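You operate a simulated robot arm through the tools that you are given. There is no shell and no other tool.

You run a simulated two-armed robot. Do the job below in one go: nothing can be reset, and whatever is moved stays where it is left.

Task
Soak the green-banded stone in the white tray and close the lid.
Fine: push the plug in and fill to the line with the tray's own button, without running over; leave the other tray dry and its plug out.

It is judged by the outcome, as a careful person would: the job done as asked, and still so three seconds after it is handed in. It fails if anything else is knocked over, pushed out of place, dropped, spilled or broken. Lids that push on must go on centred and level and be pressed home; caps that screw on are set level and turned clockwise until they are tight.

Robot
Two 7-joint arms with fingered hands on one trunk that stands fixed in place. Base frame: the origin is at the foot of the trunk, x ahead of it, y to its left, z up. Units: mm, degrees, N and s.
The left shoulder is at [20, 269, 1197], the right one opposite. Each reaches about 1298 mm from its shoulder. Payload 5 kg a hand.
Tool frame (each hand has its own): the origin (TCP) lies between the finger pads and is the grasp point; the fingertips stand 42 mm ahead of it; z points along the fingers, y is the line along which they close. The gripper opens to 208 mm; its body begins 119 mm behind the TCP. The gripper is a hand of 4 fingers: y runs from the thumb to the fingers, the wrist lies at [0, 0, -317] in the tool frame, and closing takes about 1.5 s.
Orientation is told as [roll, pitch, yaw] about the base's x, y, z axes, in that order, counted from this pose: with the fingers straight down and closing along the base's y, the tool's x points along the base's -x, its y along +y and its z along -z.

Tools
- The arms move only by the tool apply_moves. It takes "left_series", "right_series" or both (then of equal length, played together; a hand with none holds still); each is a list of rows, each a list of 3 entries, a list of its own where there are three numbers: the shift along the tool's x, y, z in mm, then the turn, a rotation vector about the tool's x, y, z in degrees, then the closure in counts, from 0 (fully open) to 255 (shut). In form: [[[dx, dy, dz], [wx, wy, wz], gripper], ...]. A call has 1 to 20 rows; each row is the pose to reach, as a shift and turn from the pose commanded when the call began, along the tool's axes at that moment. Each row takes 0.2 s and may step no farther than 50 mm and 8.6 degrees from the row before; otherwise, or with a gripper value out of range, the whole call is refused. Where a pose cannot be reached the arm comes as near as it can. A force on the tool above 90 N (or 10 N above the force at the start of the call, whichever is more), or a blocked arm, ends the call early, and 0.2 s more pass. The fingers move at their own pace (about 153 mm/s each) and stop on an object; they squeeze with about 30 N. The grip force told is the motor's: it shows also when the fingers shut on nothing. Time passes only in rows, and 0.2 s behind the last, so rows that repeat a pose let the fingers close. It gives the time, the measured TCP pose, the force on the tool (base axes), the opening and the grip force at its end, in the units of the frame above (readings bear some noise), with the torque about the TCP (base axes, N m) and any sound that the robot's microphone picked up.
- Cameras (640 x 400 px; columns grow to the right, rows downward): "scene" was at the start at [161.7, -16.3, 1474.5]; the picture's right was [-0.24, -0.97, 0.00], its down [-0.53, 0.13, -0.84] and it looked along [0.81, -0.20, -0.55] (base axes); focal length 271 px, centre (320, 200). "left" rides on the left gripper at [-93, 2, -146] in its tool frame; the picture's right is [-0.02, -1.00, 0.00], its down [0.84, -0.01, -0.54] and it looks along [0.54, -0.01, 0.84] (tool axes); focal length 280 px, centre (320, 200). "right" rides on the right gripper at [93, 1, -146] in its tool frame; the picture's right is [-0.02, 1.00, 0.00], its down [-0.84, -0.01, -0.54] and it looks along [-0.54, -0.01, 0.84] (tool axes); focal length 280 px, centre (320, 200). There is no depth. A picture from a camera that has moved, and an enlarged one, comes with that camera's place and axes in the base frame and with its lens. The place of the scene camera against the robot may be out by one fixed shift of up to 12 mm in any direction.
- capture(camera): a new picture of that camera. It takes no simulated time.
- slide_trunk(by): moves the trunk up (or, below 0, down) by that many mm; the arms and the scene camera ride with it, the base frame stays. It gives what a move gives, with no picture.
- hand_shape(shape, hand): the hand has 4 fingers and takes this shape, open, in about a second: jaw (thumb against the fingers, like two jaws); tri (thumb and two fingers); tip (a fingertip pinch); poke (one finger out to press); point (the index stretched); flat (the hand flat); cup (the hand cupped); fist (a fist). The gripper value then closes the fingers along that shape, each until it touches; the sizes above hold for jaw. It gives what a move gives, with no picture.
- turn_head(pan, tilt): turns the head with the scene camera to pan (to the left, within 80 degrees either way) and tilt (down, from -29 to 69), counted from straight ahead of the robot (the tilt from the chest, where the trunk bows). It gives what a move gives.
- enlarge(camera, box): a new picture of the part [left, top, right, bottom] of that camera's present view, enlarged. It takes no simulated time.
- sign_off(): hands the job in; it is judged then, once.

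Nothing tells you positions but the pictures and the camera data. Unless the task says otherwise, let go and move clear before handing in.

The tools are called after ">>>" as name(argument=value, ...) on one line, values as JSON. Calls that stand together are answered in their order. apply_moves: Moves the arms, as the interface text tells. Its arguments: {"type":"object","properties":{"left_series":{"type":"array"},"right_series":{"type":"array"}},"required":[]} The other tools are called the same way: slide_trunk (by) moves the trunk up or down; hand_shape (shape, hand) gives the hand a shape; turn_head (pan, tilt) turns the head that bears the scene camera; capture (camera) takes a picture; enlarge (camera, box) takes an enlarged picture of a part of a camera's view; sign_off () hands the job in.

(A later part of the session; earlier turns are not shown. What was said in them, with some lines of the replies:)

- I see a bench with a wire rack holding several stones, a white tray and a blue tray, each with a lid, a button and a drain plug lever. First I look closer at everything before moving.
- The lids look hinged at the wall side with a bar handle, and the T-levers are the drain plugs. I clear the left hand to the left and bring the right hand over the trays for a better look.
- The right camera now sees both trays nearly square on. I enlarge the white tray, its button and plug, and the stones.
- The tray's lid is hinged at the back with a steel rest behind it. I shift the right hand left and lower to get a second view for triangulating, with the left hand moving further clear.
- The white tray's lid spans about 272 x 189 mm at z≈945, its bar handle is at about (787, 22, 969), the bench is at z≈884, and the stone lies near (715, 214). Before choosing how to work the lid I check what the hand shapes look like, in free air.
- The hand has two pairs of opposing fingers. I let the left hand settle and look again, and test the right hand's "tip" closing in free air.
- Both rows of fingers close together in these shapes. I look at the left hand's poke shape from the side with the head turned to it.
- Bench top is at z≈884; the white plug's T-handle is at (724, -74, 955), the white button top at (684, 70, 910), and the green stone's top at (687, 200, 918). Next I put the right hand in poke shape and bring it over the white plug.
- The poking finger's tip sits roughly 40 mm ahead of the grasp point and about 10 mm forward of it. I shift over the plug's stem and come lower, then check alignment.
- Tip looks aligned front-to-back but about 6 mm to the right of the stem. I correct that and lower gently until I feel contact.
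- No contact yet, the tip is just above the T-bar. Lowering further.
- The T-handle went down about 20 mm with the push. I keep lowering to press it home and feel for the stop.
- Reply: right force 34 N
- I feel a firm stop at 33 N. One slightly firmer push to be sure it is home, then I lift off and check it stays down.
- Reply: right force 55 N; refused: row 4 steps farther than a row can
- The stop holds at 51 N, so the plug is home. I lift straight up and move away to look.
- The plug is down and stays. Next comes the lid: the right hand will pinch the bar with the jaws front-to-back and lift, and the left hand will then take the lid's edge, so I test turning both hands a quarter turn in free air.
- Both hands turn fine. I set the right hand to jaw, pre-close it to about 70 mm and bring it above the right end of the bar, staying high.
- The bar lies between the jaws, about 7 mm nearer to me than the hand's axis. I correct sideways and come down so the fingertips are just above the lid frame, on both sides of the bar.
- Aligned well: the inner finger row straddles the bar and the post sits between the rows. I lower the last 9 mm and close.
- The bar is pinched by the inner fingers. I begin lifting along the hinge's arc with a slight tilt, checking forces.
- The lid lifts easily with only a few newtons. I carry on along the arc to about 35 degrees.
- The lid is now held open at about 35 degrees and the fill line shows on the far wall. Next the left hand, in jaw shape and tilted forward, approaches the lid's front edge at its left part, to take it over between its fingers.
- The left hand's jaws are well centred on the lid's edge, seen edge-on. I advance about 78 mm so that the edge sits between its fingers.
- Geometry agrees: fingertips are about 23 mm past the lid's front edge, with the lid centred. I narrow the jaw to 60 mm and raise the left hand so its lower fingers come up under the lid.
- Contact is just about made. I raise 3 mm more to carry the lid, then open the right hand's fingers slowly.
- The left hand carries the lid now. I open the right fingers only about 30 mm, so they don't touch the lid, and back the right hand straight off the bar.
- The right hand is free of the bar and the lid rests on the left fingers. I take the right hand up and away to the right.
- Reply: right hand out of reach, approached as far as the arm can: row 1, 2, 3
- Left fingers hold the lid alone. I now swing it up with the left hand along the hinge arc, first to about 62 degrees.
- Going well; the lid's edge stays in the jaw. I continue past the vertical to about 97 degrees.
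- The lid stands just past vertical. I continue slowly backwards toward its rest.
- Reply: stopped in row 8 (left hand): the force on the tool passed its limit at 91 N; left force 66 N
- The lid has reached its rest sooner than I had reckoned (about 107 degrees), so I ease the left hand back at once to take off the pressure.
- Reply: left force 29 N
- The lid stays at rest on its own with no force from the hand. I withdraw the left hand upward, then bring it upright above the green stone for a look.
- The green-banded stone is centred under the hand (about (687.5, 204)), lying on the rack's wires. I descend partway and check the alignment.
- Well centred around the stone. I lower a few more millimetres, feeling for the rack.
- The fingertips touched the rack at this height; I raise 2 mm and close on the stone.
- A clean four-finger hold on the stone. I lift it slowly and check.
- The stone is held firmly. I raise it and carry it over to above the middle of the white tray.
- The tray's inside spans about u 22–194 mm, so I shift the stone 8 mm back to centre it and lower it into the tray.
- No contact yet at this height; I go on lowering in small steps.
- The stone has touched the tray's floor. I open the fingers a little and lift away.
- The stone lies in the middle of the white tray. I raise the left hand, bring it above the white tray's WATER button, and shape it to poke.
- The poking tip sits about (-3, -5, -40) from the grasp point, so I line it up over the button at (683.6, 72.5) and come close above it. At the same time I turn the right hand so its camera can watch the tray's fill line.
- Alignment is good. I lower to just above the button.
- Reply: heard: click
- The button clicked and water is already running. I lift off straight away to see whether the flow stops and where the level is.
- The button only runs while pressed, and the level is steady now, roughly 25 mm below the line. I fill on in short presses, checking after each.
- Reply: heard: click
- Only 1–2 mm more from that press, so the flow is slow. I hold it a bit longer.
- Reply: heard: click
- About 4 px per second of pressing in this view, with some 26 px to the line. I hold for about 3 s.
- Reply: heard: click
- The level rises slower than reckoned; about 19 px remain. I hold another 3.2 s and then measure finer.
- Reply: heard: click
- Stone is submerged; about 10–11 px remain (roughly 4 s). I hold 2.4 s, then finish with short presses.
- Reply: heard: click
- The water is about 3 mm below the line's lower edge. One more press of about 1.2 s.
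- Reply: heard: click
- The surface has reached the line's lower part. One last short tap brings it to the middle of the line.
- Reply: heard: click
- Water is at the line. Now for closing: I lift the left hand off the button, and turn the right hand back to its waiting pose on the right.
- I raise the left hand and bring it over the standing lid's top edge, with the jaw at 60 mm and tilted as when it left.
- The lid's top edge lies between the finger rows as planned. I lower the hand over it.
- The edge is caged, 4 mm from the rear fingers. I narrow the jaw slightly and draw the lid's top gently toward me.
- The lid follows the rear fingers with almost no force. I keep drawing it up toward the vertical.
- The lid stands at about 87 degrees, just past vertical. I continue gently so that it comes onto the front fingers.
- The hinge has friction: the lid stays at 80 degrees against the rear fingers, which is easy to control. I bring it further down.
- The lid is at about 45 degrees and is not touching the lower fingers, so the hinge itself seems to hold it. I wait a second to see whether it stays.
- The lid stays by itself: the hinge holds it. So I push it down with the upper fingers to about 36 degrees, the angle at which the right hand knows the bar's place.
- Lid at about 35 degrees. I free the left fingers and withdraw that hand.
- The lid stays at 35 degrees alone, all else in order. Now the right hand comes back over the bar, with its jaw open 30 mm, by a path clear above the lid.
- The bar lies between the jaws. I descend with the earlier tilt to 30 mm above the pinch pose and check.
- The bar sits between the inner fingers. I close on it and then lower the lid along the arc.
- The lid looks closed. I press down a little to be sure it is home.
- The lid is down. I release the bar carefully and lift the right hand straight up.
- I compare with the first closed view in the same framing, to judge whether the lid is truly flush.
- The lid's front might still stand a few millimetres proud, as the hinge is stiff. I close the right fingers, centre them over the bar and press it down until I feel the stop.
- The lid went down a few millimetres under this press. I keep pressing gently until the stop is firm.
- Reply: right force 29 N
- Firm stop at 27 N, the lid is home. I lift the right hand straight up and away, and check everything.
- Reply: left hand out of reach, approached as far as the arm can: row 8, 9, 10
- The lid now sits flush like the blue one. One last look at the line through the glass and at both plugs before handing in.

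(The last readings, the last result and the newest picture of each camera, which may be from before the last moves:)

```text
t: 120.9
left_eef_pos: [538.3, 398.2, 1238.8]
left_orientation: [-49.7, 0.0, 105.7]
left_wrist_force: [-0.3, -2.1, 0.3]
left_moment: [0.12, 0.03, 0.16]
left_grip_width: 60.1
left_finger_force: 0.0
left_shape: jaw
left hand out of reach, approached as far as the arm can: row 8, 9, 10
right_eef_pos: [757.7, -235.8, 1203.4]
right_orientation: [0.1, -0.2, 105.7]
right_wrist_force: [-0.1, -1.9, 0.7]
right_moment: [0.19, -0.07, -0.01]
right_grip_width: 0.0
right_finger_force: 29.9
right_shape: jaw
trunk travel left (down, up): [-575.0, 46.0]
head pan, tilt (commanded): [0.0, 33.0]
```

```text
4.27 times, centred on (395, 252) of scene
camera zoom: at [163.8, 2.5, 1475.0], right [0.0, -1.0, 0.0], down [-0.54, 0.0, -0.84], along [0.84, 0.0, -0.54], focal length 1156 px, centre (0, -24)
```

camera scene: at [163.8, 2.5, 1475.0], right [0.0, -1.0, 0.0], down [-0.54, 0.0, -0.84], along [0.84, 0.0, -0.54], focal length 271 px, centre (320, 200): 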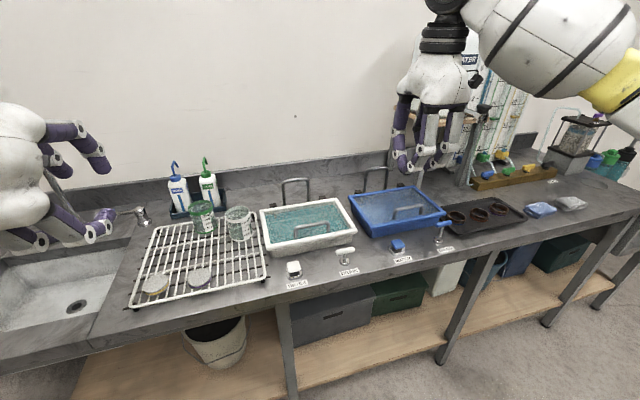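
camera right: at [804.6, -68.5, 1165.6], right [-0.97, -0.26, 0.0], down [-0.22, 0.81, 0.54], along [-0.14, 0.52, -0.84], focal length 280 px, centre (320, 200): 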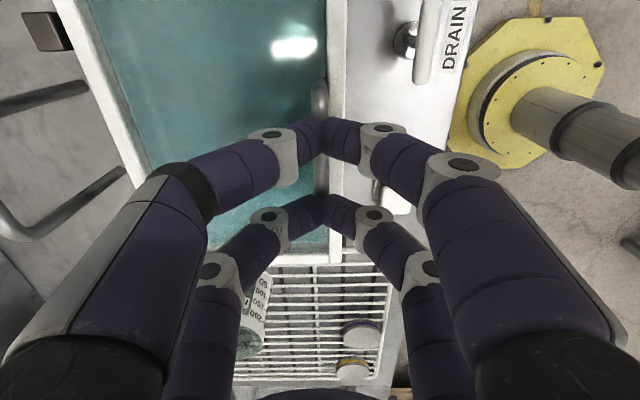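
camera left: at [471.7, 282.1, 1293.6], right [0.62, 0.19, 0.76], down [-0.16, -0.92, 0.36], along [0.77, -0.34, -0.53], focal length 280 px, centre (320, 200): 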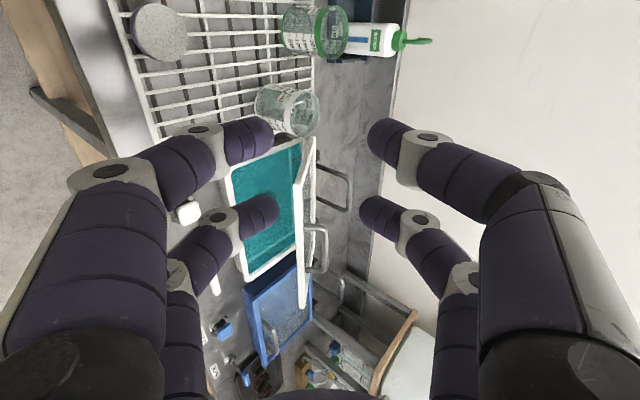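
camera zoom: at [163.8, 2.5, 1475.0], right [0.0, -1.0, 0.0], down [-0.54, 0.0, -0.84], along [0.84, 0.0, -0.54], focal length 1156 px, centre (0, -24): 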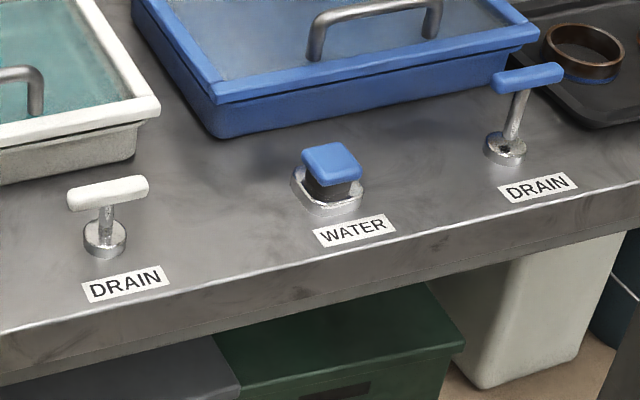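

The green-banded stone lies under water in the white tray. The water stands at the line, the white plug is in and the lid is shut flush. The blue tray is dry with its plug out, nothing else has moved, and both hands are clear, so I hand in.

>>> sign_off()

```text
The job is handed in.
```

The green-banded stone is soaking in the white tray and the lid is closed. The job is handed in.

- **Plug:** the white tray's plug is pushed in; it held firm at about 51 N.
- **Water:** filled with the white tray's own button in short presses until the surface reached the middle of the line. Nothing ran over.
- **Lid:** after the first lowering its front still stood a few millimetres proud, because the hinge is stiff. I pressed it down until it met a firm stop at 27 N, and it now sits flush.
- **Blue tray:** not touched; it is dry and its plug is out.

Two contacts were harder than intended, and neither left visible damage or displacement:

- **Lid opening:** I pushed the lid against its rest to about 91 N before the arm stopped.
- **Rack:** the fingertips pressed the rack with about 16 N when I picked up the stone.
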